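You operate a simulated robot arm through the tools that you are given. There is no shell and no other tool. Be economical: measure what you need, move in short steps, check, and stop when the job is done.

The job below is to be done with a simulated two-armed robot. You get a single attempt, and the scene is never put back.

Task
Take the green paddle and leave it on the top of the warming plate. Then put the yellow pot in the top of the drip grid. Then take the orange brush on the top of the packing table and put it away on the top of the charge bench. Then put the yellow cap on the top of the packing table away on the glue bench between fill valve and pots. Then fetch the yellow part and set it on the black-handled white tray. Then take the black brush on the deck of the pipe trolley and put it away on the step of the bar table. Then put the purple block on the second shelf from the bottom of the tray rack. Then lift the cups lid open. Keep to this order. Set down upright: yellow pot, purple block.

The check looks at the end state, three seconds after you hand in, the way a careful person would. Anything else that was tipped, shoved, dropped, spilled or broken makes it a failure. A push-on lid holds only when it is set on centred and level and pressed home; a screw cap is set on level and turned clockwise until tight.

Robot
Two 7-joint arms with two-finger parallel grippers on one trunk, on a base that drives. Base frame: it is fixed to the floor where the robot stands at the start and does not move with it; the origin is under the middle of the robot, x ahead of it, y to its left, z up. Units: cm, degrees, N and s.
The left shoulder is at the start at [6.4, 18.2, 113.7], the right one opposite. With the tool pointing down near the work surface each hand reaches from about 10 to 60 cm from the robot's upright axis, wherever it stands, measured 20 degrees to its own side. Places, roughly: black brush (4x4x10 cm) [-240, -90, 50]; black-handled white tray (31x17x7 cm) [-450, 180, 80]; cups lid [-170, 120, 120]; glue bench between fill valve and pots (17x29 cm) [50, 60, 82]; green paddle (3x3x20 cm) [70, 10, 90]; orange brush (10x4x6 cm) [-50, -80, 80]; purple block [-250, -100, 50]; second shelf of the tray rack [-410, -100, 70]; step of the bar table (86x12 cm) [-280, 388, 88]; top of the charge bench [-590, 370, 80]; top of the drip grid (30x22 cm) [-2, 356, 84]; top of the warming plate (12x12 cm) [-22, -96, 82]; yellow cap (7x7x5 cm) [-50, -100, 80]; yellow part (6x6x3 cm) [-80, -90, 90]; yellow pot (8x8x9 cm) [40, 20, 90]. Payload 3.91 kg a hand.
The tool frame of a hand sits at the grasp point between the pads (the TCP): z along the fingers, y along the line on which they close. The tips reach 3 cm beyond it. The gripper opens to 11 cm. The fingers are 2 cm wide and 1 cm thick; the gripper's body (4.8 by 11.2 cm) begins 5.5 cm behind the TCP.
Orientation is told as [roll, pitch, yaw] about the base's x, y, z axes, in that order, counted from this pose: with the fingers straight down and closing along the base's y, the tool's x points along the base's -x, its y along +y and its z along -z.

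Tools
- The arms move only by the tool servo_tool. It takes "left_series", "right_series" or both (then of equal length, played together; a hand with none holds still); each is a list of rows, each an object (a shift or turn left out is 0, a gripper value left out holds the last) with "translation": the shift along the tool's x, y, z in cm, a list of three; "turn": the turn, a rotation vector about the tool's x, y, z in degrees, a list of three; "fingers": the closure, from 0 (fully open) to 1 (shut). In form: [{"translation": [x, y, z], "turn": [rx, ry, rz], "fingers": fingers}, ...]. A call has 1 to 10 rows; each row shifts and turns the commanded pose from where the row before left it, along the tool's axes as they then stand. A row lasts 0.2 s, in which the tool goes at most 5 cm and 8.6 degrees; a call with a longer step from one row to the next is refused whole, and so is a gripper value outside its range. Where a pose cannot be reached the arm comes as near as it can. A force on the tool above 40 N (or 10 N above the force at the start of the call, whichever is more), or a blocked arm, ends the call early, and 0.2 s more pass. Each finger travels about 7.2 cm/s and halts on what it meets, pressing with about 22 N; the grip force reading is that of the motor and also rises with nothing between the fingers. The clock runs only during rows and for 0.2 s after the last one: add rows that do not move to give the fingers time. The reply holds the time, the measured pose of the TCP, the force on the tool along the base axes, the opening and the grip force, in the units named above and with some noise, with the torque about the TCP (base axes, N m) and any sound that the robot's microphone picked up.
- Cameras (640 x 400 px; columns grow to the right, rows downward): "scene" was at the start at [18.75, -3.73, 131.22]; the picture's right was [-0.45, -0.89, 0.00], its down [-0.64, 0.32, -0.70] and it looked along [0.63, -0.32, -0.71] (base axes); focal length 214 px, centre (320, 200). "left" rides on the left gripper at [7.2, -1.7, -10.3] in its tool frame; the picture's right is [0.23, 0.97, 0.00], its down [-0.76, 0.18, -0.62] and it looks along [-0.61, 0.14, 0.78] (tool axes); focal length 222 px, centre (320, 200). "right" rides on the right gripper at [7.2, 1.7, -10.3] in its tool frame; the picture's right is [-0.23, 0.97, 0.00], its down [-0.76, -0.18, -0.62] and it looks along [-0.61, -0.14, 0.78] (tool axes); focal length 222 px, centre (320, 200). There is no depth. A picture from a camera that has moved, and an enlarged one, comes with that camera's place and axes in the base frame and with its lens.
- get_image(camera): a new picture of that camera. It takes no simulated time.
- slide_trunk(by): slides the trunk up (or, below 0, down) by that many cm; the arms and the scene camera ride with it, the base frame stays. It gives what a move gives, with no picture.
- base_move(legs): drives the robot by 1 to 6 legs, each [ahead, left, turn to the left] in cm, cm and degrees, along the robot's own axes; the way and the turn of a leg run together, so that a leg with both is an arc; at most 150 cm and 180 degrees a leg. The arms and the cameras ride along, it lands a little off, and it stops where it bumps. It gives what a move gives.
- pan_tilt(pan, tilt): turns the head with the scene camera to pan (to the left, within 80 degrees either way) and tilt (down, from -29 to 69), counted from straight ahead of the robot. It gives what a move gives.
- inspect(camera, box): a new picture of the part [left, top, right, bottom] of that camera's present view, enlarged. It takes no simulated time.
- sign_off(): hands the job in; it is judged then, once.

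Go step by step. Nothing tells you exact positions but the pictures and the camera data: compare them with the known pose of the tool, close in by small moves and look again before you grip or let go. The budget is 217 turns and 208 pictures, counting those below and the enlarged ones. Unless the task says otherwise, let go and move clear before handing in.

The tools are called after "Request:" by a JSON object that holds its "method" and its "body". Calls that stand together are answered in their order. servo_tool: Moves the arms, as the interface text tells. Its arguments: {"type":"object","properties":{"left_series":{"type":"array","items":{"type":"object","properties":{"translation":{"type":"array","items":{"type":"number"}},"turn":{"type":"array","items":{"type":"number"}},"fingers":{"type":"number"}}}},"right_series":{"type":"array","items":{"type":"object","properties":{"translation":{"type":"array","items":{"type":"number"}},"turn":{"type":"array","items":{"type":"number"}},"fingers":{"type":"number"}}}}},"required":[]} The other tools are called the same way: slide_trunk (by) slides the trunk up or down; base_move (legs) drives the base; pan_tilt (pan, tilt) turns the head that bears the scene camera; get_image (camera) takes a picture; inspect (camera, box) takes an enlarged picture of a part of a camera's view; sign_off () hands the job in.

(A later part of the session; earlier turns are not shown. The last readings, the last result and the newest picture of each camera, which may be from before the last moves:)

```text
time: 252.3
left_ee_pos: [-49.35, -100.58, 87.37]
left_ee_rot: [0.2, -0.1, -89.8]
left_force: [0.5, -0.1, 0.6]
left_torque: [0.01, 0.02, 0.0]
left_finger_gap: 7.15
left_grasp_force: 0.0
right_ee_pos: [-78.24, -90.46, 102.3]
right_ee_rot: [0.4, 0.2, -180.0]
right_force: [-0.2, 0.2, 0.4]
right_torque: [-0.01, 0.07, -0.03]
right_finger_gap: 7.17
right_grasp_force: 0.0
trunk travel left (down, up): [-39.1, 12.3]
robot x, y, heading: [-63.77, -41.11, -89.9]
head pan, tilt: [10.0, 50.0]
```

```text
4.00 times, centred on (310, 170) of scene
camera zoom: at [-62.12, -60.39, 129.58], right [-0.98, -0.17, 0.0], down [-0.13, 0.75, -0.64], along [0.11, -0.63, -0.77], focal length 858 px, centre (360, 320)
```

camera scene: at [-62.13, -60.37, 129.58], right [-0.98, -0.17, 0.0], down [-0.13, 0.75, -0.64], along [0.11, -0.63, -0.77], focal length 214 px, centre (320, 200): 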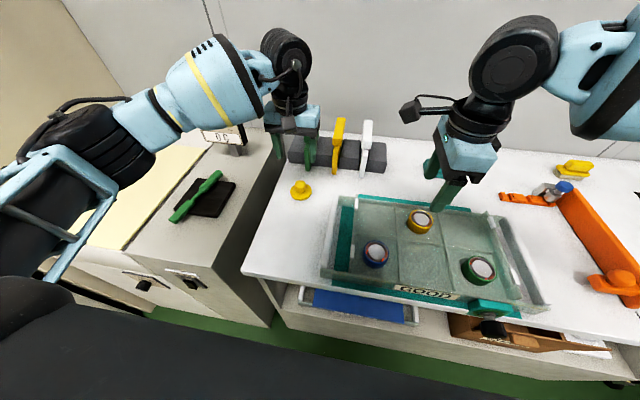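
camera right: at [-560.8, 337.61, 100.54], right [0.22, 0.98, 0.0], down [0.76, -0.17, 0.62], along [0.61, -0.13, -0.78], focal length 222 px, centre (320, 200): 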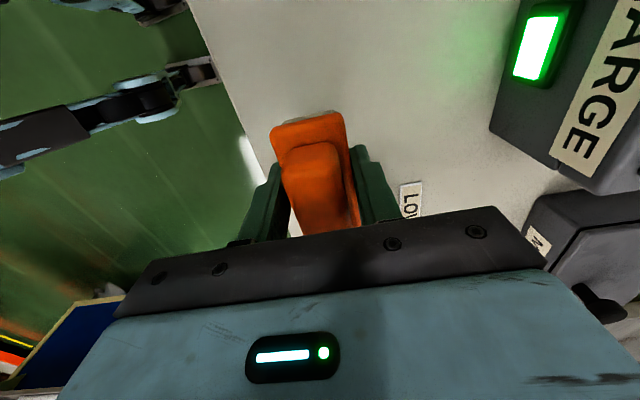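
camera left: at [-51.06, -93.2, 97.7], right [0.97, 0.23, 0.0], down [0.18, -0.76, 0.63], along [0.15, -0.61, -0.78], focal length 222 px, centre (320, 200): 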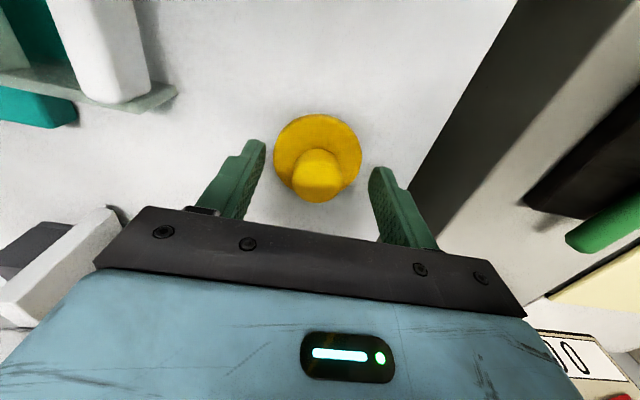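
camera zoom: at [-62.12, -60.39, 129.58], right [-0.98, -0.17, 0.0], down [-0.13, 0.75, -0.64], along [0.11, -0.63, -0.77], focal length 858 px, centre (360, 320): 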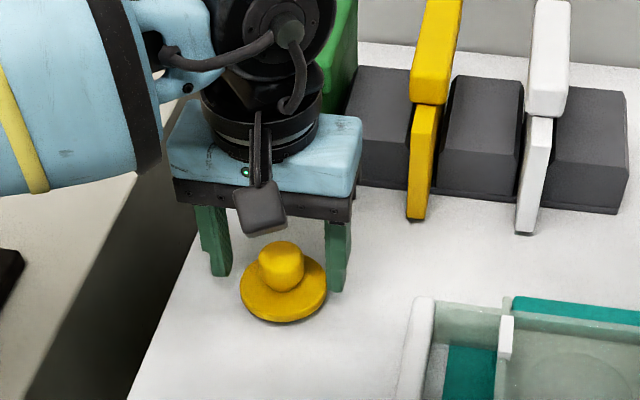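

Centred on the knob. A little lower, then close and lift.

Request:
{"method": "servo_tool", "body": {"left_series": [{"translation": [0, 0, 0.8]}, {"fingers": 0.8}, {"fingers": 1}, {"fingers": 1}, {}]}}

Request:
{"method": "servo_tool", "body": {"left_series": [{"translation": [0, 0, -3]}, {"translation": [0, 0, -4]}, {"translation": [0, 0, -4]}, {"translation": [0, 0, -4]}, {"translation": [0, 0, -4]}]}}

Request:
{"method": "get_image", "body": {"camera": "left"}}

Request:
{"method": "get_image", "body": {"camera": "scene"}}

```text
time: 253.5
left_ee_pos: [-49.4, -100.52, 86.51]
left_ee_rot: [0.2, -0.1, -90.0]
left_force: [0.6, -0.1, 0.9]
left_torque: [0.01, -0.01, -0.02]
left_finger_gap: 6.08
left_grasp_force: 21.8
right_ee_pos: [-78.15, -90.46, 102.36]
right_ee_rot: [0.5, 0.2, -180.0]
right_force: [0.2, 0.7, 0.0]
right_torque: [0.01, -0.05, 0.0]
right_finger_gap: 7.16
right_grasp_force: 0.1
trunk travel left (down, up): [-39.1, 12.3]
robot x, y, heading: [-63.83, -41.14, -90.0]
head pan, tilt: [10.0, 50.0]
```

```text
time: 254.7
left_ee_pos: [-49.4, -100.5, 105.49]
left_ee_rot: [0.1, -0.2, -90.1]
left_force: [-0.2, 0.5, -0.7]
left_torque: [0.01, 0.01, -0.02]
left_finger_gap: 6.09
left_grasp_force: 22.4
right_ee_pos: [-78.24, -90.43, 102.41]
right_ee_rot: [0.5, 0.1, -180.1]
right_force: [0.0, -0.1, 0.1]
right_torque: [-0.03, -0.01, -0.02]
right_finger_gap: 7.16
right_grasp_force: 0.0
trunk travel left (down, up): [-39.1, 12.3]
robot x, y, heading: [-63.85, -40.77, -90.1]
head pan, tilt: [10.0, 50.0]
```

```text
118 pictures are left
camera left: at [-51.03, -93.18, 115.89], right [0.97, 0.23, 0.0], down [0.18, -0.76, 0.63], along [0.15, -0.61, -0.78], focal length 222 px, centre (320, 200)
```

left: 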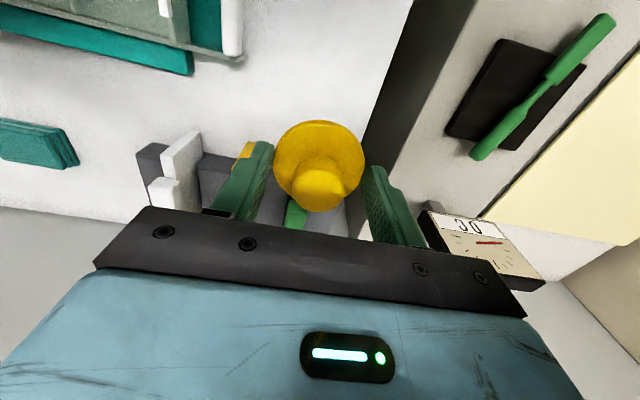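

```text
117 pictures are left
camera scene: at [-62.14, -60.35, 129.58], right [-0.98, -0.17, 0.0], down [-0.13, 0.75, -0.64], along [0.11, -0.63, -0.77], focal length 214 px, centre (320, 200)
```

scene: 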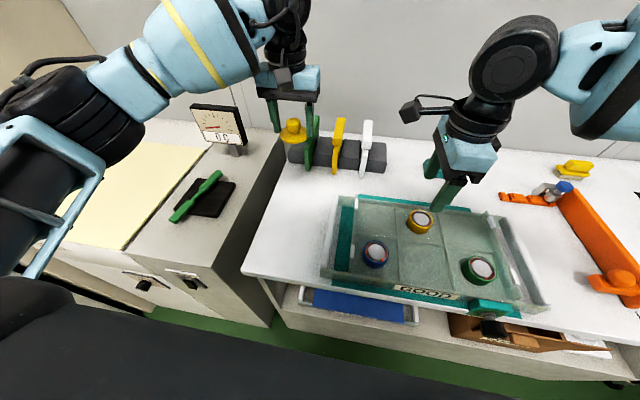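

Held by its flange. I retract both hands, then drive to the glue bench.

Request:
{"method": "servo_tool", "body": {"left_series": [{"translation": [4.5, 0, 0]}, {"translation": [4.5, 0, 0]}, {"translation": [4.5, 0, 0]}, {"translation": [4.5, 0, 0]}, {}], "right_series": [{"translation": [-1.5, -4, -2]}, {"translation": [-1.5, -4, -2]}, {"translation": [-1.5, -4, -2]}, {"translation": [-1.5, -4, -2]}, {}]}}

Request:
{"method": "base_move", "body": {"legs": [[-43, 0, 0], [0, 0, 90], [0, 47, 0], [35, 0, 0]]}}

Request:
{"method": "pan_tilt", "body": {"pan": 0, "tilt": 40}}

Request:
{"method": "get_image", "body": {"camera": "scene"}}

```text
time: 255.9
left_ee_pos: [-49.38, -82.76, 105.3]
left_ee_rot: [0.4, -0.1, -89.9]
left_force: [0.0, -0.6, 0.4]
left_torque: [0.01, 0.06, 0.0]
left_finger_gap: 6.08
left_grasp_force: 22.2
right_ee_pos: [-84.13, -74.58, 110.26]
right_ee_rot: [0.3, 0.2, -179.9]
right_force: [0.0, -0.5, -1.0]
right_torque: [0.05, -0.01, -0.02]
right_finger_gap: 7.13
right_grasp_force: 0.0
trunk travel left (down, up): [-39.1, 12.3]
robot x, y, heading: [-63.6, -40.97, -89.9]
head pan, tilt: [10.0, 50.0]
```

```text
time: 268.4
left_ee_pos: [11.86, 63.93, 105.27]
left_ee_rot: [0.2, 0.0, 1.0]
left_force: [-0.2, -0.6, 0.4]
left_torque: [0.06, 0.03, -0.01]
left_finger_gap: 6.07
left_grasp_force: 22.0
right_ee_pos: [4.08, 29.13, 110.32]
right_ee_rot: [0.6, 0.3, -89.1]
right_force: [-0.4, -0.9, -0.5]
right_torque: [0.01, 0.03, -0.03]
right_finger_gap: 7.15
right_grasp_force: 0.0
trunk travel left (down, up): [-39.1, 12.3]
robot x, y, heading: [-29.37, 48.86, 0.7]
head pan, tilt: [10.0, 50.0]
```

```text
time: 269.2
left_ee_pos: [11.74, 64.02, 105.33]
left_ee_rot: [0.3, -0.1, 0.9]
left_force: [0.5, -0.1, -0.2]
left_torque: [-0.01, -0.02, 0.02]
left_finger_gap: 6.05
left_grasp_force: 22.0
right_ee_pos: [4.07, 29.32, 110.35]
right_ee_rot: [0.5, 0.1, -89.2]
right_force: [-0.9, -0.6, -1.1]
right_torque: [-0.02, -0.03, -0.01]
right_finger_gap: 7.15
right_grasp_force: 0.0
trunk travel left (down, up): [-39.1, 12.3]
robot x, y, heading: [-29.72, 49.72, 0.9]
head pan, tilt: [0.0, 40.0]
```

```text
116 pictures are left
camera scene: at [-9.3, 49.45, 130.99], right [0.01, -1.0, 0.0], down [-0.64, -0.01, -0.77], along [0.77, 0.01, -0.64], focal length 214 px, centre (320, 200)
```

scene: 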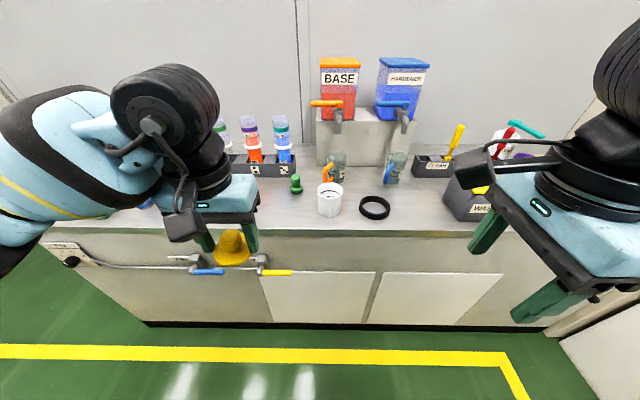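

The target patch around (50,60) is beside the small green plug and left of the white pot. I drive closer and check from above.

Request:
{"method": "base_move", "body": {"legs": [[28, 0, -0.8]]}}

Request:
{"method": "pan_tilt", "body": {"pan": 10, "tilt": 50}}

Request:
{"method": "get_image", "body": {"camera": "left"}}

Request:
{"method": "get_image", "body": {"camera": "scene"}}

```text
time: 271.1
left_ee_pos: [40.12, 63.65, 105.37]
left_ee_rot: [0.3, -0.2, 0.3]
left_force: [0.2, -0.1, -0.5]
left_torque: [0.01, 0.03, 0.01]
left_finger_gap: 6.06
left_grasp_force: 21.5
right_ee_pos: [32.14, 29.15, 110.35]
right_ee_rot: [0.5, 0.2, -89.6]
right_force: [0.0, -0.2, 0.3]
right_torque: [0.01, 0.03, 0.03]
right_finger_gap: 7.16
right_grasp_force: 0.0
trunk travel left (down, up): [-39.1, 12.3]
robot x, y, heading: [-1.31, 49.42, 0.5]
head pan, tilt: [0.0, 40.0]
```

```text
time: 271.9
left_ee_pos: [40.09, 63.72, 105.4]
left_ee_rot: [0.2, -0.2, 0.4]
left_force: [0.7, -0.7, -0.2]
left_torque: [-0.03, 0.01, 0.0]
left_finger_gap: 6.09
left_grasp_force: 22.0
right_ee_pos: [32.1, 29.06, 110.32]
right_ee_rot: [0.5, 0.2, -89.7]
right_force: [-0.2, -0.8, 0.6]
right_torque: [0.02, 0.0, 0.0]
right_finger_gap: 7.11
right_grasp_force: 0.0
trunk travel left (down, up): [-39.1, 12.3]
robot x, y, heading: [-1.06, 49.46, 0.0]
head pan, tilt: [10.0, 50.0]
```

```text
115 pictures are left
camera left: at [32.93, 61.95, 115.73], right [-0.23, 0.97, 0.0], down [0.76, 0.18, 0.63], along [0.61, 0.15, -0.78], focal length 222 px, centre (320, 200)
```

left: 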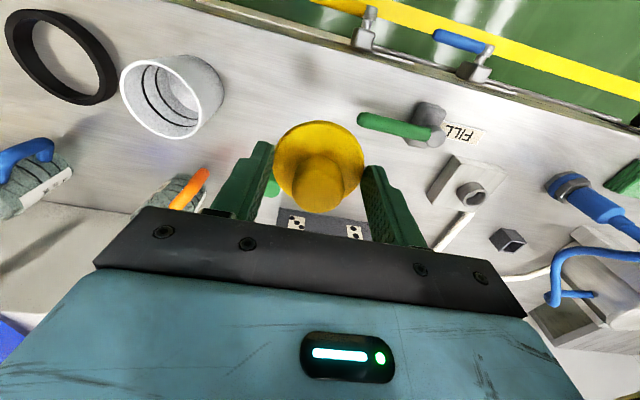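

```text
114 pictures are left
camera scene: at [17.98, 50.79, 129.58], right [0.18, -0.98, 0.0], down [-0.75, -0.13, -0.64], along [0.63, 0.11, -0.77], focal length 214 px, centre (320, 200)
```

scene: 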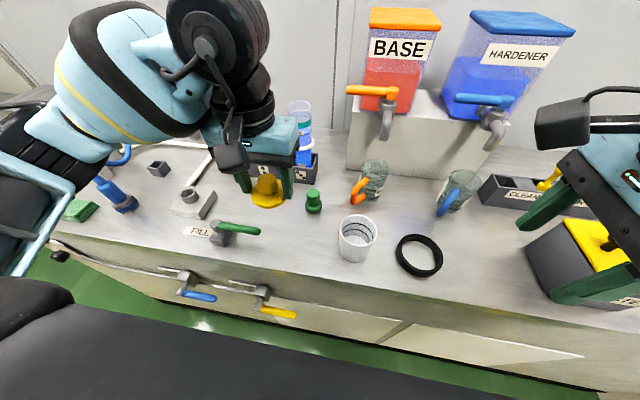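

The FILL valve's lever tip is near (42,70), the plug at (54,59), the white pot at (44,47): I'll set the cap at about (46.5,61).

Request:
{"method": "servo_tool", "body": {"left_series": [{"translation": [-3.2, -1.3, 0]}, {"translation": [-3.2, -1.3, 0]}, {"translation": [0, 0, 4.5]}, {"translation": [0, 0, 4.5]}, {"translation": [0, 0, 4.5]}, {"translation": [0, 0, 2]}, {}]}}

Request:
{"method": "get_image", "body": {"camera": "left"}}

Request:
{"method": "inspect", "body": {"camera": "scene", "box": [180, 130, 400, 270]}}

```text
time: 273.4
left_ee_pos: [46.7, 61.07, 89.78]
left_ee_rot: [0.2, -0.2, 0.3]
left_force: [0.2, 0.1, -0.8]
left_torque: [0.01, 0.01, 0.0]
left_finger_gap: 6.07
left_grasp_force: 22.0
right_ee_pos: [32.05, 29.02, 110.37]
right_ee_rot: [0.6, 0.3, -89.7]
right_force: [-0.1, -0.8, 0.1]
right_torque: [-0.03, 0.01, -0.01]
right_finger_gap: 7.13
right_grasp_force: 0.0
trunk travel left (down, up): [-39.1, 12.3]
robot x, y, heading: [-1.44, 49.54, 0.4]
head pan, tilt: [10.0, 50.0]
```

```text
113 pictures are left
camera left: at [39.46, 59.37, 100.14], right [-0.23, 0.97, 0.0], down [0.76, 0.18, 0.63], along [0.61, 0.15, -0.78], focal length 222 px, centre (320, 200)
```

left: 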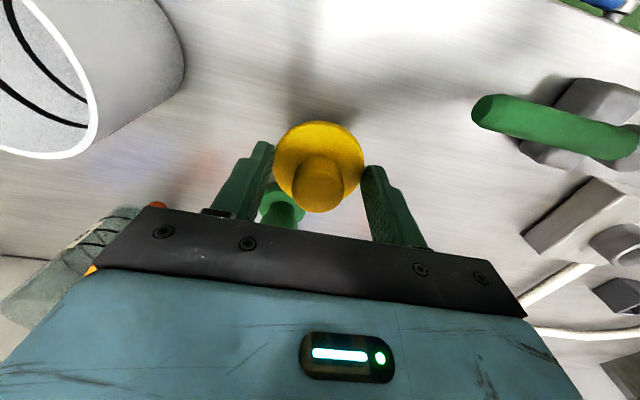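

```text
2.86 times, centred on (290, 200) of scene
camera zoom: at [17.98, 50.8, 129.58], right [0.18, -0.98, 0.0], down [-0.75, -0.14, -0.64], along [0.63, 0.11, -0.77], focal length 613 px, centre (406, 200)
```

zoom: 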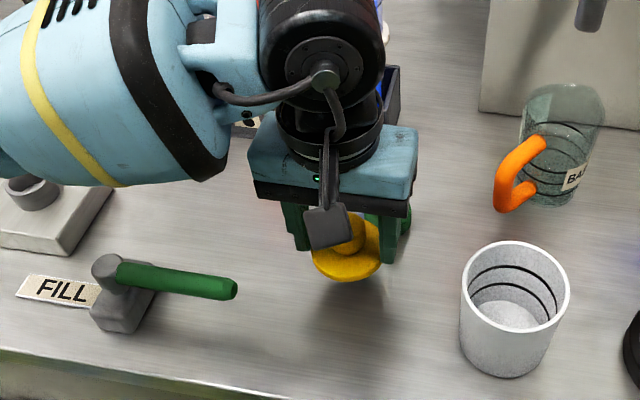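

Request:
{"method": "servo_tool", "body": {"left_series": [{"translation": [0, 0, 2]}, {}, {"translation": [0, 0, 0.5]}, {}, {"translation": [0, 0, 0.4]}, {}, {"translation": [0, 0, 0.4]}, {}, {"translation": [0, 0, 0.4]}, {}]}}

```text
time: 275.6
left_ee_pos: [46.65, 61.11, 86.39]
left_ee_rot: [0.2, -0.3, 0.3]
left_force: [-1.1, 2.4, 17.4]
left_torque: [0.04, -0.04, 0.02]
left_finger_gap: 6.05
left_grasp_force: 22.1
right_ee_pos: [31.96, 29.16, 110.24]
right_ee_rot: [0.6, 0.2, -89.7]
right_force: [-0.4, 0.4, -0.4]
right_torque: [-0.01, 0.0, 0.02]
right_finger_gap: 7.14
right_grasp_force: 0.0
trunk travel left (down, up): [-39.1, 12.3]
robot x, y, heading: [-1.38, 49.42, 0.4]
head pan, tilt: [10.0, 50.0]
```

Contact. I release and rise.

Request:
{"method": "servo_tool", "body": {"left_series": [{"fingers": 0.35}, {"fingers": 0.25}, {}, {"translation": [0, 0, -3]}, {"translation": [0, 0, -4]}, {"translation": [0, 0, -4]}, {"translation": [0, 0, -4]}, {"translation": [2, 0, -4]}]}}

Request:
{"method": "inspect", "body": {"camera": "scene", "box": [180, 130, 400, 270]}}

```text
time: 277.4
left_ee_pos: [44.49, 61.11, 105.1]
left_ee_rot: [0.3, 0.0, 0.3]
left_force: [-0.2, -0.3, 0.1]
left_torque: [0.03, -0.01, -0.03]
left_finger_gap: 8.28
left_grasp_force: 0.1
right_ee_pos: [31.95, 29.09, 110.4]
right_ee_rot: [0.5, 0.2, -89.7]
right_force: [-0.4, 0.8, -0.8]
right_torque: [0.01, -0.06, 0.0]
right_finger_gap: 7.14
right_grasp_force: 0.1
trunk travel left (down, up): [-39.1, 12.3]
robot x, y, heading: [-1.33, 49.23, 0.2]
head pan, tilt: [10.0, 50.0]
```

```text
2.86 times, centred on (290, 200) of scene
camera zoom: at [17.9, 50.79, 129.59], right [0.18, -0.98, 0.0], down [-0.75, -0.14, -0.64], along [0.63, 0.11, -0.77], focal length 613 px, centre (406, 200)
```

zoom: 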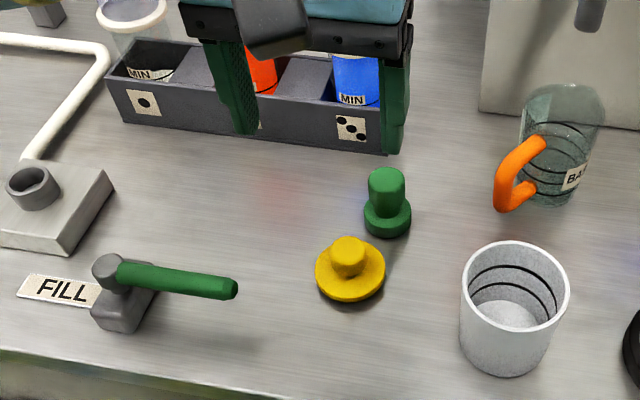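

Cap placed. Next the yellow part in the GOOD tray; I go back to the same pose at the packing table, where the right hand is above it.

Request:
{"method": "base_move", "body": {"legs": [[-35, 0, 0], [-5, -45, 0], [0, 0, -90.2], [43, -23, 0]]}}

Request:
{"method": "pan_tilt", "body": {"pan": -10, "tilt": 50}}

Request:
{"method": "get_image", "body": {"camera": "scene"}}

Request:
{"method": "get_image", "body": {"camera": "right"}}

```text
time: 290.1
left_ee_pos: [-52.2, -85.34, 105.02]
left_ee_rot: [0.3, -0.1, -89.4]
left_force: [0.9, -0.2, -0.2]
left_torque: [0.04, -0.02, 0.01]
left_finger_gap: 8.28
left_grasp_force: 0.1
right_ee_pos: [-84.44, -73.01, 110.22]
right_ee_rot: [0.5, 0.2, -179.4]
right_force: [0.6, 0.7, 0.5]
right_torque: [0.03, -0.02, 0.02]
right_finger_gap: 7.17
right_grasp_force: 0.0
trunk travel left (down, up): [-39.1, 12.3]
robot x, y, heading: [-64.18, -39.41, -89.4]
head pan, tilt: [10.0, 50.0]
```

```text
time: 290.9
left_ee_pos: [-52.23, -85.33, 105.08]
left_ee_rot: [0.2, -0.1, -89.4]
left_force: [0.9, 0.1, -0.7]
left_torque: [0.0, -0.04, 0.0]
left_finger_gap: 8.25
left_grasp_force: 0.0
right_ee_pos: [-84.45, -72.9, 110.26]
right_ee_rot: [0.5, 0.2, -179.4]
right_force: [0.2, 0.3, 0.1]
right_torque: [-0.01, 0.0, -0.01]
right_finger_gap: 7.13
right_grasp_force: 0.1
trunk travel left (down, up): [-39.1, 12.3]
robot x, y, heading: [-64.35, -38.82, -89.5]
head pan, tilt: [-10.0, 50.0]
```

```text
110 pictures are left
camera scene: at [-65.27, -58.75, 129.58], right [-0.99, 0.16, 0.0], down [0.13, 0.76, -0.64], along [-0.11, -0.63, -0.77], focal length 214 px, centre (320, 200)
```

scene: 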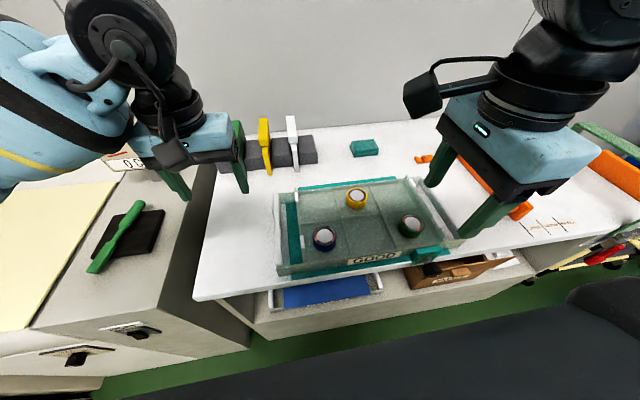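

```text
109 pictures are left
camera right: at [-77.21, -74.55, 120.77], right [-0.22, -0.98, 0.01], down [-0.77, 0.17, 0.62], along [-0.61, 0.13, -0.79], focal length 222 px, centre (320, 200)
```

right: 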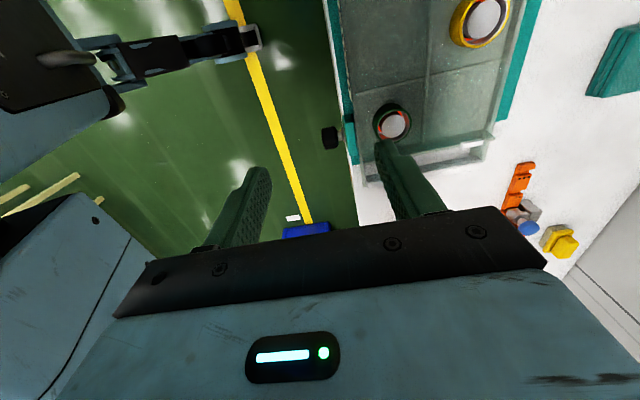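

The yellow part is at about (-80.8,-93.2). I bring the right hand above it.

Request:
{"method": "servo_tool", "body": {"right_series": [{"translation": [0.7, 4.06, 0], "fingers": 0.1}, {"translation": [0.7, 4.06, 0]}, {"translation": [0.7, 4.06, 0]}, {"translation": [0.7, 4.06, 0]}, {"translation": [0.7, 4.06, 0]}, {"translation": [0, 0, 4.5]}, {"translation": [0, 0, 4.5]}, {"translation": [0, 0, 3]}, {}]}}

Request:
{"method": "get_image", "body": {"camera": "right"}}

Request:
{"method": "get_image", "body": {"camera": "scene"}}

```text
time: 292.9
left_ee_pos: [-52.29, -85.33, 105.18]
left_ee_rot: [0.3, -0.1, -89.3]
left_force: [0.2, -0.1, 0.3]
left_torque: [-0.01, 0.0, -0.02]
left_finger_gap: 8.26
left_grasp_force: 0.0
right_ee_pos: [-80.87, -92.3, 98.16]
right_ee_rot: [0.5, 0.2, -179.3]
right_force: [0.1, 0.9, -0.8]
right_torque: [0.01, 0.0, -0.01]
right_finger_gap: 9.95
right_grasp_force: 0.0
right hand out of reach, approached as far as the arm can: row 5
trunk travel left (down, up): [-39.1, 12.3]
robot x, y, heading: [-64.21, -39.49, -89.5]
head pan, tilt: [-10.0, 50.0]
```

```text
108 pictures are left
camera right: at [-73.83, -93.89, 108.74], right [-0.22, -0.98, 0.01], down [-0.77, 0.18, 0.62], along [-0.61, 0.13, -0.79], focal length 222 px, centre (320, 200)
```

right: 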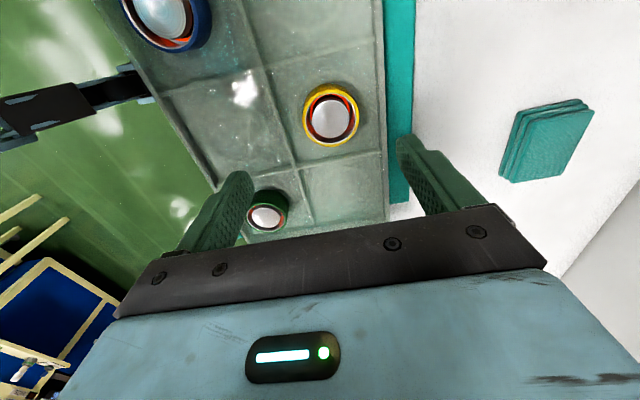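

```text
107 pictures are left
camera scene: at [-65.27, -58.75, 129.58], right [-0.99, 0.16, 0.0], down [0.13, 0.76, -0.64], along [-0.11, -0.63, -0.77], focal length 214 px, centre (320, 200)
```

scene: 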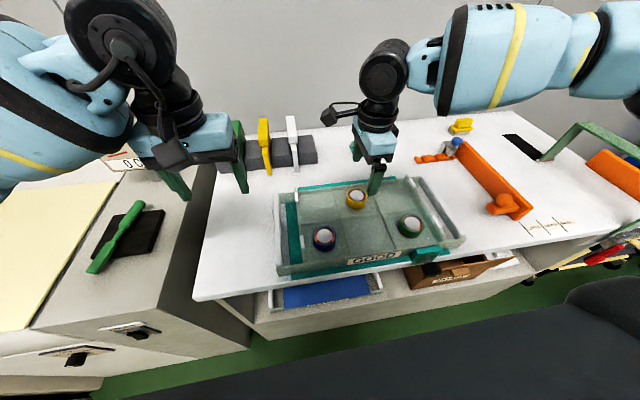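

The part is centred about 1.3 cm ahead of the TCP. I creep the base forward, set the opening to 8 cm and descend.

Request:
{"method": "base_move", "body": {"legs": [[1.4, 0, 0]]}}

Request:
{"method": "servo_tool", "body": {"right_series": [{"translation": [0, 0, 3], "fingers": 0.28}, {"translation": [0, 0, 3]}, {}]}}

Request:
{"method": "get_image", "body": {"camera": "right"}}

Request:
{"method": "inspect", "body": {"camera": "scene", "box": [300, 130, 440, 270]}}

```text
time: 293.7
left_ee_pos: [-52.3, -86.59, 105.07]
left_ee_rot: [0.2, -0.2, -89.4]
left_force: [-1.1, -0.4, 0.1]
left_torque: [0.04, -0.03, 0.01]
left_finger_gap: 8.24
left_grasp_force: 0.0
right_ee_pos: [-80.95, -93.62, 98.36]
right_ee_rot: [0.5, 0.2, -179.4]
right_force: [0.7, 0.0, 0.7]
right_torque: [-0.03, 0.03, 0.0]
right_finger_gap: 9.9
right_grasp_force: 0.0
trunk travel left (down, up): [-39.1, 12.3]
robot x, y, heading: [-64.31, -40.8, -89.4]
head pan, tilt: [-10.0, 50.0]
```

```text
time: 294.5
left_ee_pos: [-52.22, -86.65, 105.06]
left_ee_rot: [0.1, -0.1, -89.4]
left_force: [0.3, 0.0, 0.2]
left_torque: [0.03, -0.01, 0.03]
left_finger_gap: 8.28
left_grasp_force: 0.0
right_ee_pos: [-81.11, -93.62, 92.34]
right_ee_rot: [0.5, 0.2, -179.3]
right_force: [-0.1, -0.1, 0.3]
right_torque: [0.02, 0.03, -0.03]
right_finger_gap: 7.92
right_grasp_force: 0.1
trunk travel left (down, up): [-39.1, 12.3]
robot x, y, heading: [-64.28, -40.6, -89.5]
head pan, tilt: [-10.0, 50.0]
```

```text
106 pictures are left
camera right: at [-73.86, -95.08, 102.84], right [-0.22, -0.98, 0.01], down [-0.77, 0.18, 0.62], along [-0.61, 0.13, -0.79], focal length 222 px, centre (320, 200)
```

right: 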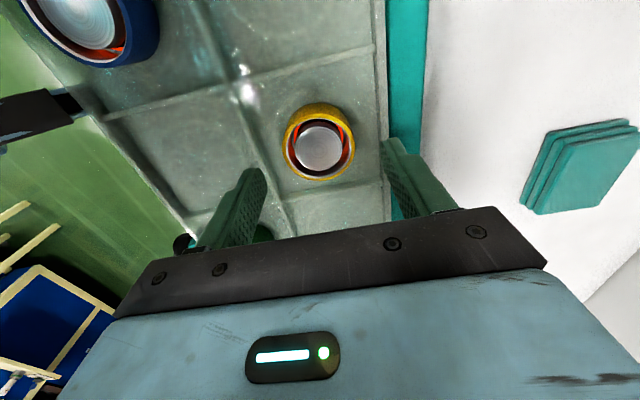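

```text
2.86 times, centred on (370, 200) of scene
camera zoom: at [-65.26, -60.09, 129.58], right [-0.99, 0.16, 0.0], down [0.13, 0.76, -0.64], along [-0.11, -0.63, -0.77], focal length 613 px, centre (177, 200)
```

zoom: 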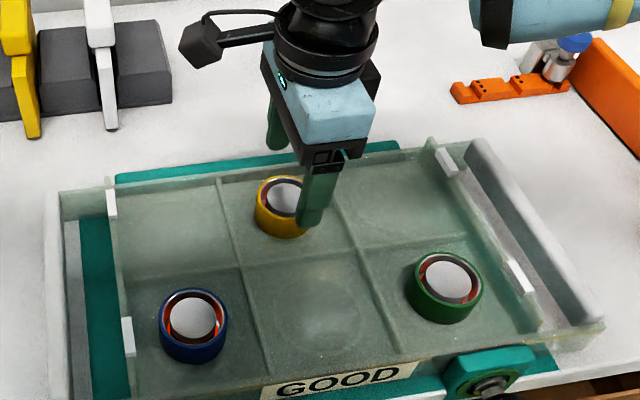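

The back wall leaves little room for a finger straight on; I'll rotate the hand 45° so the fingers use the compartment's corners.

Request:
{"method": "servo_tool", "body": {"right_series": [{"translation": [0, 0, -1.5], "fingers": 0.35}, {"turn": [0, 0, -7.5]}, {"turn": [0, 0, -7.5]}, {"turn": [0, 0, -7.5]}, {"turn": [0, 0, -7.5]}, {"turn": [0, 0, -7.5]}, {"turn": [0, 0, -7.5]}, {}]}}

Request:
{"method": "get_image", "body": {"camera": "right"}}

Request:
{"method": "inspect", "body": {"camera": "scene", "box": [300, 130, 440, 270]}}

```text
time: 296.3
left_ee_pos: [-52.23, -86.68, 105.16]
left_ee_rot: [0.3, 0.0, -89.4]
left_force: [0.1, 1.0, -0.2]
left_torque: [-0.02, 0.02, -0.07]
left_finger_gap: 8.26
left_grasp_force: 0.1
right_ee_pos: [-81.01, -93.64, 93.85]
right_ee_rot: [0.5, -0.3, -134.3]
right_force: [0.0, 0.3, 0.0]
right_torque: [-0.02, -0.01, 0.07]
right_finger_gap: 7.15
right_grasp_force: 0.1
trunk travel left (down, up): [-39.1, 12.3]
robot x, y, heading: [-64.35, -40.3, -89.5]
head pan, tilt: [-10.0, 50.0]
```

```text
104 pictures are left
camera right: at [-74.82, -89.64, 104.21], right [0.54, -0.84, 0.01], down [-0.66, -0.42, 0.62], along [-0.52, -0.34, -0.78], focal length 222 px, centre (320, 200)
```

right: 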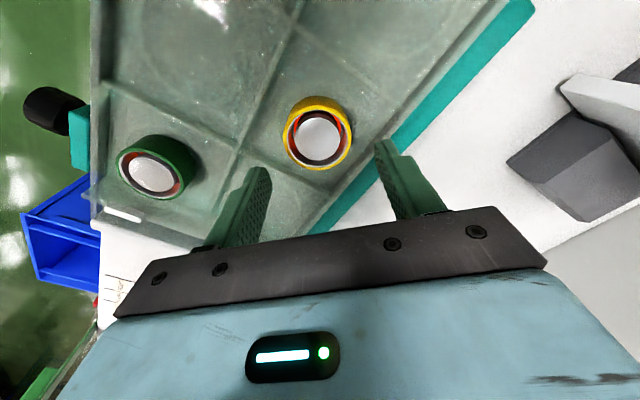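

```text
2.86 times, centred on (370, 200) of scene
camera zoom: at [-65.27, -60.13, 129.58], right [-0.99, 0.16, 0.0], down [0.13, 0.76, -0.64], along [-0.11, -0.63, -0.77], focal length 613 px, centre (177, 200)
```

zoom: 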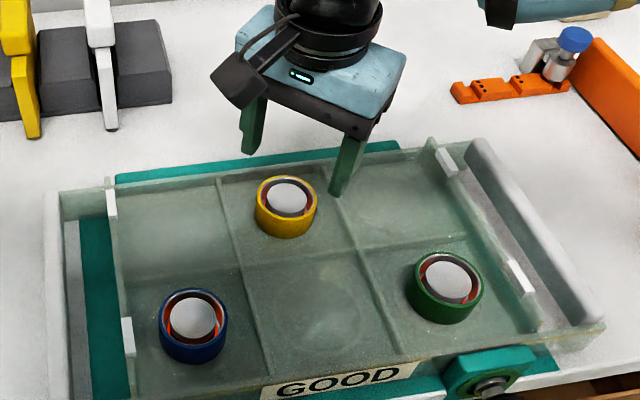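

The view confirms the part at (-81.1,-93.7). I descend with the fingers at the compartment corners.

Request:
{"method": "servo_tool", "body": {"right_series": [{"translation": [0, -0.2, 2]}, {"translation": [0, 0, 1.5]}, {}, {"translation": [0, 0, 1]}, {}, {"translation": [0, 0, 1]}, {}]}}

Request:
{"method": "get_image", "body": {"camera": "right"}}

Request:
{"method": "inspect", "body": {"camera": "scene", "box": [320, 150, 400, 230]}}

```text
time: 297.9
left_ee_pos: [-52.23, -86.6, 105.15]
left_ee_rot: [0.3, -0.1, -89.4]
left_force: [-0.3, 0.4, -0.3]
left_torque: [0.02, -0.01, 0.01]
left_finger_gap: 8.26
left_grasp_force: 0.0
right_ee_pos: [-81.12, -93.65, 88.23]
right_ee_rot: [0.5, -0.1, -134.4]
right_force: [0.3, 1.4, 0.9]
right_torque: [0.0, -0.01, 0.01]
right_finger_gap: 7.14
right_grasp_force: 0.1
trunk travel left (down, up): [-39.1, 12.3]
robot x, y, heading: [-64.19, -40.94, -89.4]
head pan, tilt: [-10.0, 50.0]
```

```text
102 pictures are left
camera right: at [-74.94, -89.61, 98.66], right [0.54, -0.84, 0.01], down [-0.66, -0.41, 0.62], along [-0.52, -0.34, -0.78], focal length 222 px, centre (320, 200)
```

right: 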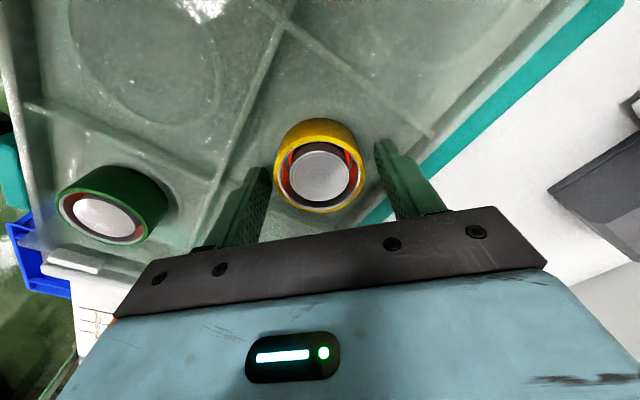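

```text
5.00 times, centred on (360, 190) of scene
camera zoom: at [-65.27, -60.11, 129.58], right [-0.99, 0.16, 0.0], down [0.13, 0.76, -0.64], along [-0.11, -0.63, -0.77], focal length 1072 px, centre (120, 250)
```

zoom: 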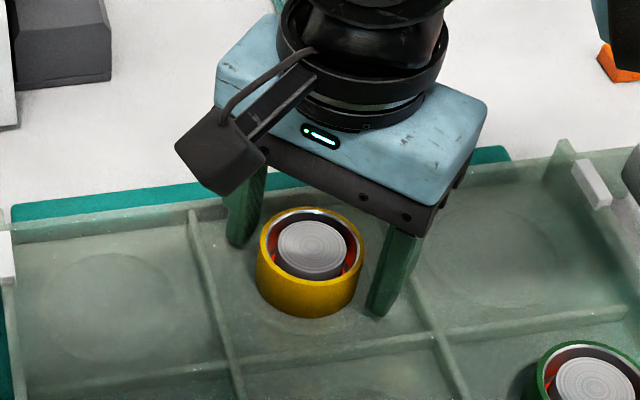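

Both fingers are inside the compartment beside the part. I lower a bit and close.

Request:
{"method": "servo_tool", "body": {"right_series": [{"translation": [0, 0, 0.9]}, {"fingers": 0.6}, {"fingers": 1}, {"fingers": 1}, {}, {"translation": [0, 0, -2]}, {"translation": [0, 0, -3]}, {"translation": [0, 0, -4]}, {"translation": [0, 0, -4]}, {"translation": [0, 0, -4]}]}}

Request:
{"method": "get_image", "body": {"camera": "right"}}

Request:
{"method": "get_image", "body": {"camera": "scene"}}

```text
time: 298.6
left_ee_pos: [-52.3, -86.46, 105.14]
left_ee_rot: [0.3, -0.1, -89.5]
left_force: [0.5, -0.5, -0.8]
left_torque: [0.0, 0.05, 0.0]
left_finger_gap: 8.25
left_grasp_force: 0.0
right_ee_pos: [-81.45, -93.5, 87.92]
right_ee_rot: [0.4, -0.5, -134.6]
right_force: [-6.8, 10.3, 23.1]
right_torque: [0.98, 0.59, 0.04]
right_finger_gap: 5.29
right_grasp_force: 22.0
trunk travel left (down, up): [-39.1, 12.3]
robot x, y, heading: [-64.2, -40.53, -89.9]
head pan, tilt: [-10.0, 50.0]
stopped in row 3 (right hand): the force on the tool passed its limit at 49 N (the readings are from after the stop); the commanded pose is now the measured one
```

```text
100 pictures are left
camera right: at [-75.14, -89.45, 98.26], right [0.53, -0.85, 0.01], down [-0.66, -0.41, 0.63], along [-0.53, -0.34, -0.78], focal length 222 px, centre (320, 200)
```

right: 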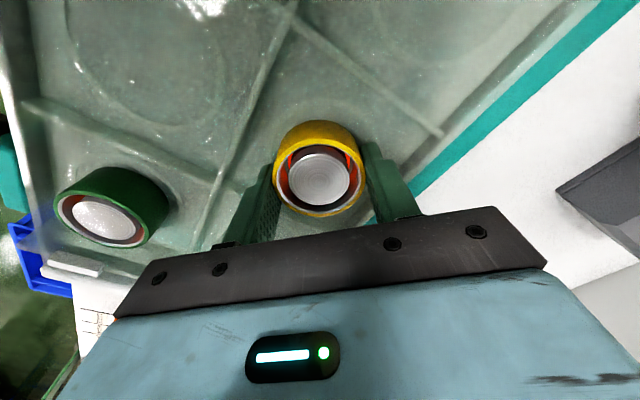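

```text
99 pictures are left
camera scene: at [-65.3, -59.93, 129.6], right [-0.99, 0.17, 0.0], down [0.13, 0.75, -0.64], along [-0.11, -0.63, -0.77], focal length 214 px, centre (320, 200)
```

scene: 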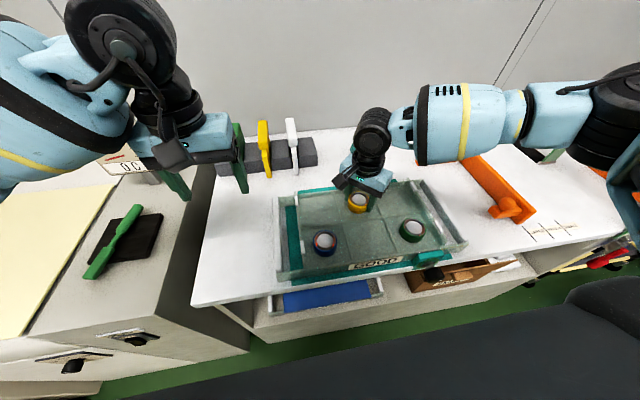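

The tips touched the tray floor and the part is gripped. I lift slowly.

Request:
{"method": "servo_tool", "body": {"right_series": [{"translation": [0, 0, -0.3], "fingers": 1}, {"fingers": 1}, {"translation": [0, 0, -1]}, {"translation": [0, 0, -3]}, {"translation": [0, 0, -4]}, {"translation": [0, 0, -4]}, {"translation": [0, 0, -4]}]}}

Request:
{"method": "get_image", "body": {"camera": "right"}}

Request:
{"method": "get_image", "body": {"camera": "scene"}}

```text
time: 300.2
left_ee_pos: [-52.25, -86.57, 105.12]
left_ee_rot: [0.1, -0.1, -89.6]
left_force: [-0.2, -0.2, -0.4]
left_torque: [0.03, -0.01, 0.02]
left_finger_gap: 8.23
left_grasp_force: 0.1
right_ee_pos: [-81.38, -93.26, 103.94]
right_ee_rot: [0.4, -0.4, -134.5]
right_force: [0.3, -0.2, -2.5]
right_torque: [0.02, 0.01, 0.04]
right_finger_gap: 5.33
right_grasp_force: 21.8
trunk travel left (down, up): [-39.1, 12.3]
robot x, y, heading: [-63.9, -40.46, -89.4]
head pan, tilt: [-10.0, 50.0]
```

```text
98 pictures are left
camera right: at [-75.12, -89.25, 114.34], right [0.54, -0.84, 0.01], down [-0.66, -0.41, 0.63], along [-0.53, -0.34, -0.78], focal length 222 px, centre (320, 200)
```

right: 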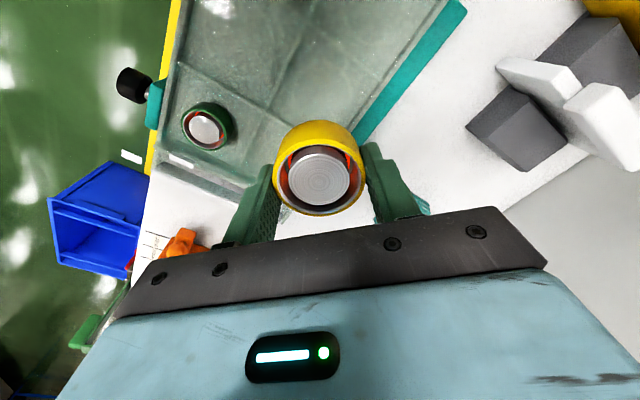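

```text
97 pictures are left
camera scene: at [-65.31, -60.07, 129.58], right [-0.99, 0.17, 0.0], down [0.13, 0.76, -0.64], along [-0.11, -0.63, -0.77], focal length 214 px, centre (320, 200)
```

scene: 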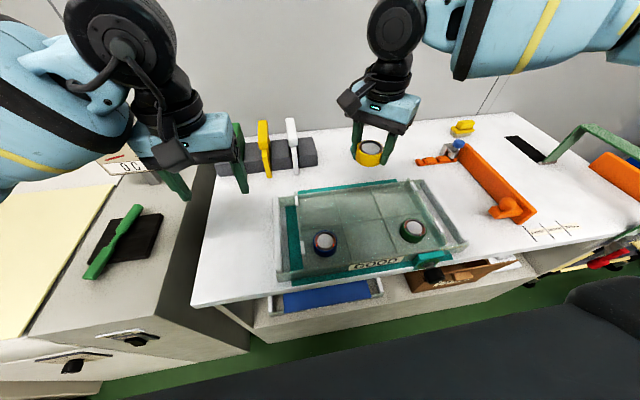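

Part held. I tuck the hand in and drive around to the north aisle toward the white tray.

Request:
{"method": "servo_tool", "body": {"right_series": [{"translation": [2.8, -2.8, -1]}, {"translation": [2.8, -2.8, -1]}, {"translation": [2.8, -2.8, -1]}, {}]}}

Request:
{"method": "base_move", "body": {"legs": [[-75, 20, 0], [-150, 0, 0], [-77, 0, 0], [0, 0, -90.3], [150, 0, 0], [120, 0, 0]]}}

Request:
{"method": "pan_tilt", "body": {"pan": 30, "tilt": 20}}

Request:
{"method": "get_image", "body": {"camera": "scene"}}

```text
time: 301.2
left_ee_pos: [-52.4, -86.74, 105.1]
left_ee_rot: [0.3, -0.2, -89.5]
left_force: [0.7, 0.2, -0.6]
left_torque: [-0.01, -0.01, -0.05]
left_finger_gap: 8.24
left_grasp_force: 0.0
right_ee_pos: [-81.51, -81.5, 106.6]
right_ee_rot: [0.4, -0.3, -134.6]
right_force: [1.1, -0.6, -4.0]
right_torque: [-0.01, 0.01, -0.01]
right_finger_gap: 5.3
right_grasp_force: 21.8
trunk travel left (down, up): [-39.1, 12.3]
robot x, y, heading: [-63.98, -40.49, -89.3]
head pan, tilt: [-10.0, 50.0]
```

```text
time: 332.6
left_ee_pos: [-355.17, 249.37, 105.03]
left_ee_rot: [0.2, -0.1, -179.7]
left_force: [0.0, -0.1, 0.5]
left_torque: [0.01, 0.0, -0.02]
left_finger_gap: 8.23
left_grasp_force: 0.1
right_ee_pos: [-349.97, 278.39, 106.75]
right_ee_rot: [0.4, -0.3, 135.2]
right_force: [0.8, 0.4, -3.3]
right_torque: [0.05, 0.01, -0.02]
right_finger_gap: 5.31
right_grasp_force: 22.5
trunk travel left (down, up): [-39.1, 12.3]
robot x, y, heading: [-309.09, 260.93, -179.6]
head pan, tilt: [-10.0, 50.0]
```

```text
time: 333.7
left_ee_pos: [-355.37, 249.15, 105.06]
left_ee_rot: [0.3, -0.1, -179.7]
left_force: [-0.2, 0.1, 0.3]
left_torque: [0.03, 0.0, 0.03]
left_finger_gap: 8.25
left_grasp_force: 0.1
right_ee_pos: [-349.95, 278.39, 106.71]
right_ee_rot: [0.3, -0.4, 135.1]
right_force: [-0.4, -0.3, -2.9]
right_torque: [0.02, 0.01, -0.01]
right_finger_gap: 5.29
right_grasp_force: 21.8
trunk travel left (down, up): [-39.1, 12.3]
robot x, y, heading: [-309.15, 261.1, -179.9]
head pan, tilt: [30.0, 20.0]
```

```text
96 pictures are left
camera scene: at [-328.98, 256.19, 134.12], right [-0.5, 0.86, 0.0], down [0.3, 0.17, -0.94], along [-0.81, -0.47, -0.34], focal length 214 px, centre (320, 200)
```

scene: 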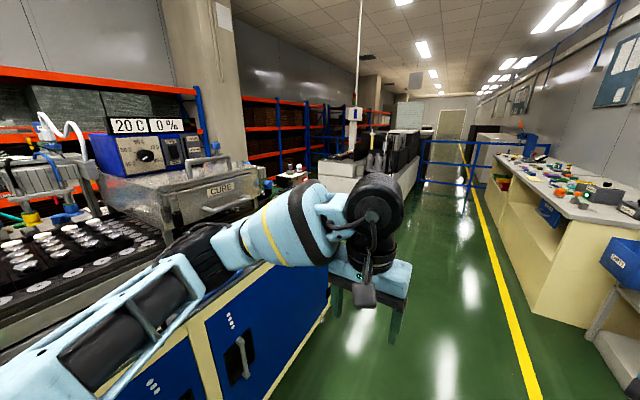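

I continue west, then turn to face the central table from the north.

Request:
{"method": "base_move", "body": {"legs": [[128, 0, 0], [0, 0, 90]]}}

Request:
{"method": "pan_tilt", "body": {"pan": 0, "tilt": 35}}

Request:
{"method": "get_image", "body": {"camera": "scene"}}

```text
time: 344.0
left_ee_pos: [-424.96, 214.23, 105.2]
left_ee_rot: [0.2, -0.1, -89.1]
left_force: [1.0, -0.7, 0.4]
left_torque: [0.01, 0.04, 0.01]
left_finger_gap: 8.27
left_grasp_force: 0.1
right_ee_pos: [-454.02, 219.33, 106.62]
right_ee_rot: [0.4, -0.4, -134.2]
right_force: [-0.8, 0.7, -2.4]
right_torque: [-0.01, 0.01, 0.0]
right_finger_gap: 5.32
right_grasp_force: 21.8
trunk travel left (down, up): [-39.1, 12.3]
robot x, y, heading: [-437.13, 260.42, -89.1]
head pan, tilt: [30.0, 20.0]
```

```text
time: 344.9
left_ee_pos: [-425.03, 214.2, 105.11]
left_ee_rot: [0.3, -0.1, -89.2]
left_force: [-0.3, 0.9, -0.4]
left_torque: [0.02, 0.0, 0.02]
left_finger_gap: 8.24
left_grasp_force: 0.1
right_ee_pos: [-454.09, 219.3, 106.65]
right_ee_rot: [0.4, -0.3, -134.3]
right_force: [-0.2, 0.2, -2.5]
right_torque: [0.03, 0.0, 0.0]
right_finger_gap: 5.3
right_grasp_force: 21.6
trunk travel left (down, up): [-39.1, 12.3]
robot x, y, heading: [-437.24, 260.02, -89.3]
head pan, tilt: [0.0, 35.0]
```

```text
95 pictures are left
camera scene: at [-436.75, 239.48, 131.75], right [-1.0, -0.01, 0.0], down [-0.01, 0.57, -0.82], along [0.01, -0.82, -0.57], focal length 214 px, centre (320, 200)
```

scene: 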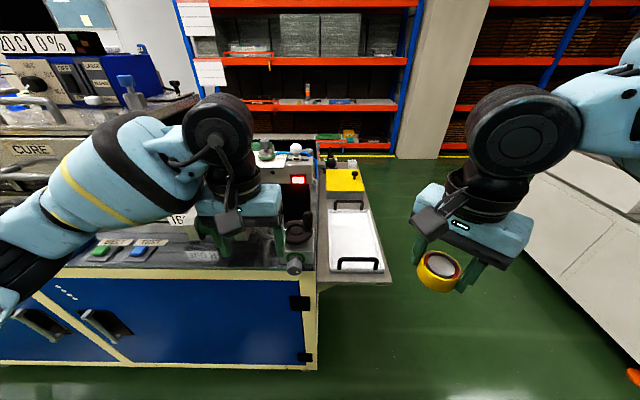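

The white tray with black handles is on the side shelf, centred near (-448,187). I move closer and to the left a bit.

Request:
{"method": "base_move", "body": {"legs": [[22, 5, -0.8]]}}

Request:
{"method": "pan_tilt", "body": {"pan": -10, "tilt": 50}}

Request:
{"method": "get_image", "body": {"camera": "scene"}}

Request:
{"method": "get_image", "body": {"camera": "right"}}

```text
time: 346.1
left_ee_pos: [-423.15, 205.8, 105.03]
left_ee_rot: [0.4, 1.3, -89.8]
left_force: [-0.2, -0.3, 0.5]
left_torque: [-0.01, 0.03, -0.01]
left_finger_gap: 8.27
left_grasp_force: 0.3
right_ee_pos: [-452.21, 210.27, 106.57]
right_ee_rot: [0.4, -0.4, -134.6]
right_force: [0.1, 0.3, -3.0]
right_torque: [-0.03, -0.01, -0.05]
right_finger_gap: 5.29
right_grasp_force: 21.8
trunk travel left (down, up): [-39.1, 12.3]
robot x, y, heading: [-434.85, 251.16, -89.4]
head pan, tilt: [0.0, 35.0]
stopped in leg 1: the force on the tool passed its limit at 108 N (the readings are from after the stop); the commanded pose is now the measured one
```

```text
time: 346.9
left_ee_pos: [-423.16, 205.6, 105.09]
left_ee_rot: [0.2, 1.5, -90.0]
left_force: [-0.8, 1.9, -0.6]
left_torque: [0.06, -0.04, 0.08]
left_finger_gap: 8.23
left_grasp_force: 0.0
right_ee_pos: [-452.13, 210.11, 106.52]
right_ee_rot: [0.3, -0.3, -134.6]
right_force: [-0.3, 0.6, -3.5]
right_torque: [-0.01, 0.0, -0.03]
right_finger_gap: 5.31
right_grasp_force: 21.7
trunk travel left (down, up): [-39.1, 12.3]
robot x, y, heading: [-434.97, 251.0, -89.6]
head pan, tilt: [-10.0, 50.0]
```

```text
94 pictures are left
camera scene: at [-435.98, 231.5, 129.58], right [-0.99, 0.17, 0.0], down [0.13, 0.76, -0.64], along [-0.11, -0.63, -0.77], focal length 214 px, centre (320, 200)
```

scene: 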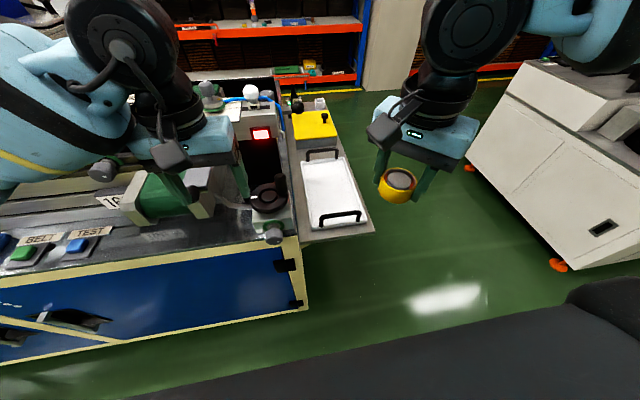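

```text
93 pictures are left
camera right: at [-445.94, 214.15, 117.02], right [0.53, -0.85, 0.01], down [-0.66, -0.41, 0.63], along [-0.53, -0.34, -0.78], focal length 222 px, centre (320, 200)
```

right: 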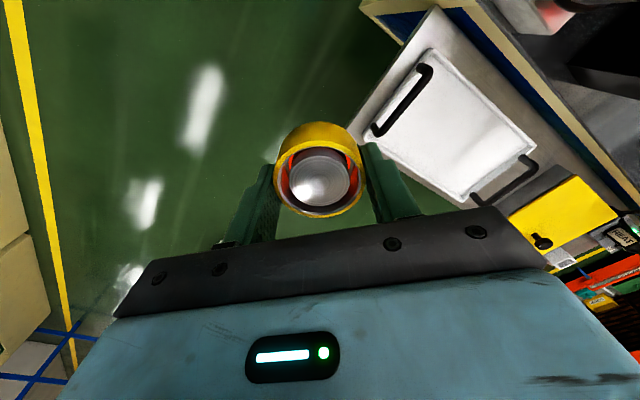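

The left hand bumped something on the machine. I look closely at what it touched before moving on.

Request:
{"method": "inspect", "body": {"camera": "scene", "box": [60, 60, 380, 260]}}

Request:
{"method": "get_image", "body": {"camera": "left"}}

```text
2.00 times, centred on (220, 160) of scene
camera zoom: at [-435.98, 231.5, 129.58], right [-0.99, 0.17, 0.0], down [0.13, 0.76, -0.64], along [-0.11, -0.63, -0.77], focal length 429 px, centre (520, 280)
```

zoom: 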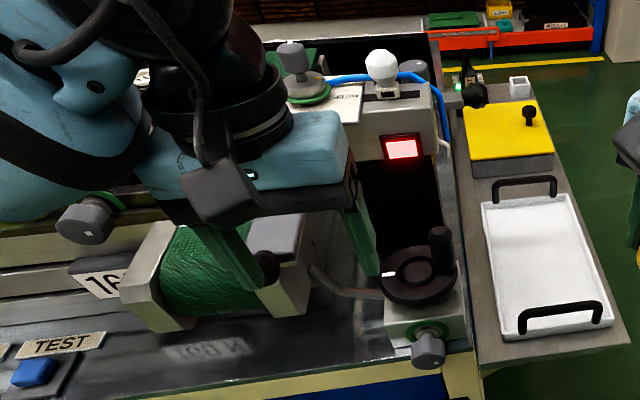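

```text
91 pictures are left
camera left: at [-424.84, 212.68, 115.65], right [0.97, 0.23, 0.01], down [0.18, -0.78, 0.6], along [0.15, -0.59, -0.8], focal length 222 px, centre (320, 200)
```

left: 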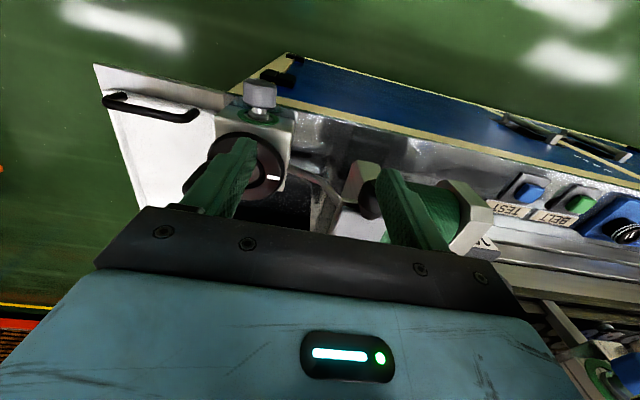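

Nothing looks displaced (the touched thing is fixed machine structure). I back away a little, raise and retract the left hand, then check again.

Request:
{"method": "base_move", "body": {"legs": [[-6, 0, 0]]}}

Request:
{"method": "servo_tool", "body": {"left_series": [{"translation": [3, 0, -3.5]}, {"translation": [3, 0, -3.5]}, {"translation": [3, 0, -3.5]}, {"translation": [3, 0, -3.5]}, {"translation": [3, 0, -3.5]}]}}

Request:
{"method": "inspect", "body": {"camera": "scene", "box": [60, 60, 380, 260]}}

```text
time: 347.9
left_ee_pos: [-423.21, 211.52, 105.05]
left_ee_rot: [0.3, 1.5, -90.0]
left_force: [-0.3, 0.3, -0.4]
left_torque: [0.02, -0.02, -0.01]
left_finger_gap: 8.27
left_grasp_force: 0.1
right_ee_pos: [-452.18, 216.16, 106.65]
right_ee_rot: [0.4, -0.3, -134.6]
right_force: [0.4, -0.6, -3.1]
right_torque: [0.01, -0.01, 0.02]
right_finger_gap: 5.3
right_grasp_force: 22.0
trunk travel left (down, up): [-39.1, 12.3]
robot x, y, heading: [-434.71, 256.53, -89.7]
head pan, tilt: [-10.0, 50.0]
```

```text
time: 349.1
left_ee_pos: [-422.96, 224.58, 121.49]
left_ee_rot: [1.4, 2.1, -89.0]
left_force: [-0.3, 0.7, 0.1]
left_torque: [0.0, 0.01, 0.0]
left_finger_gap: 8.25
left_grasp_force: 0.0
right_ee_pos: [-452.27, 215.97, 106.55]
right_ee_rot: [0.4, -0.4, -134.6]
right_force: [-0.3, -0.6, -3.9]
right_torque: [-0.03, -0.01, 0.04]
right_finger_gap: 5.27
right_grasp_force: 22.4
trunk travel left (down, up): [-39.1, 12.3]
robot x, y, heading: [-435.09, 256.58, -89.4]
head pan, tilt: [-10.0, 50.0]
stopped in row 5 (left hand): the force on the tool passed its limit at 142 N (the readings are from after the stop); the commanded pose is now the measured one
```

```text
2.00 times, centred on (220, 160) of scene
camera zoom: at [-435.78, 236.33, 131.38], right [-0.99, 0.12, 0.0], down [0.07, 0.6, -0.79], along [-0.09, -0.79, -0.61], focal length 429 px, centre (520, 280)
```

zoom: 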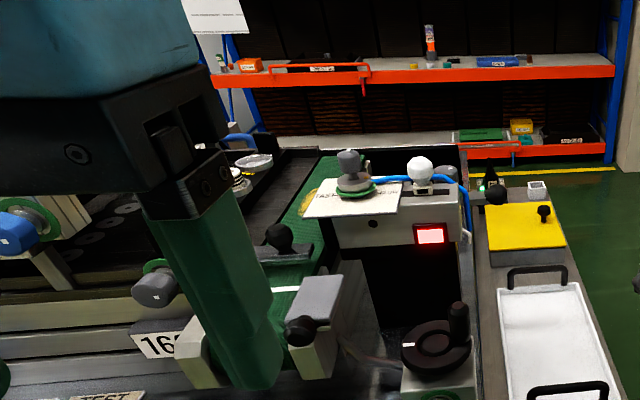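

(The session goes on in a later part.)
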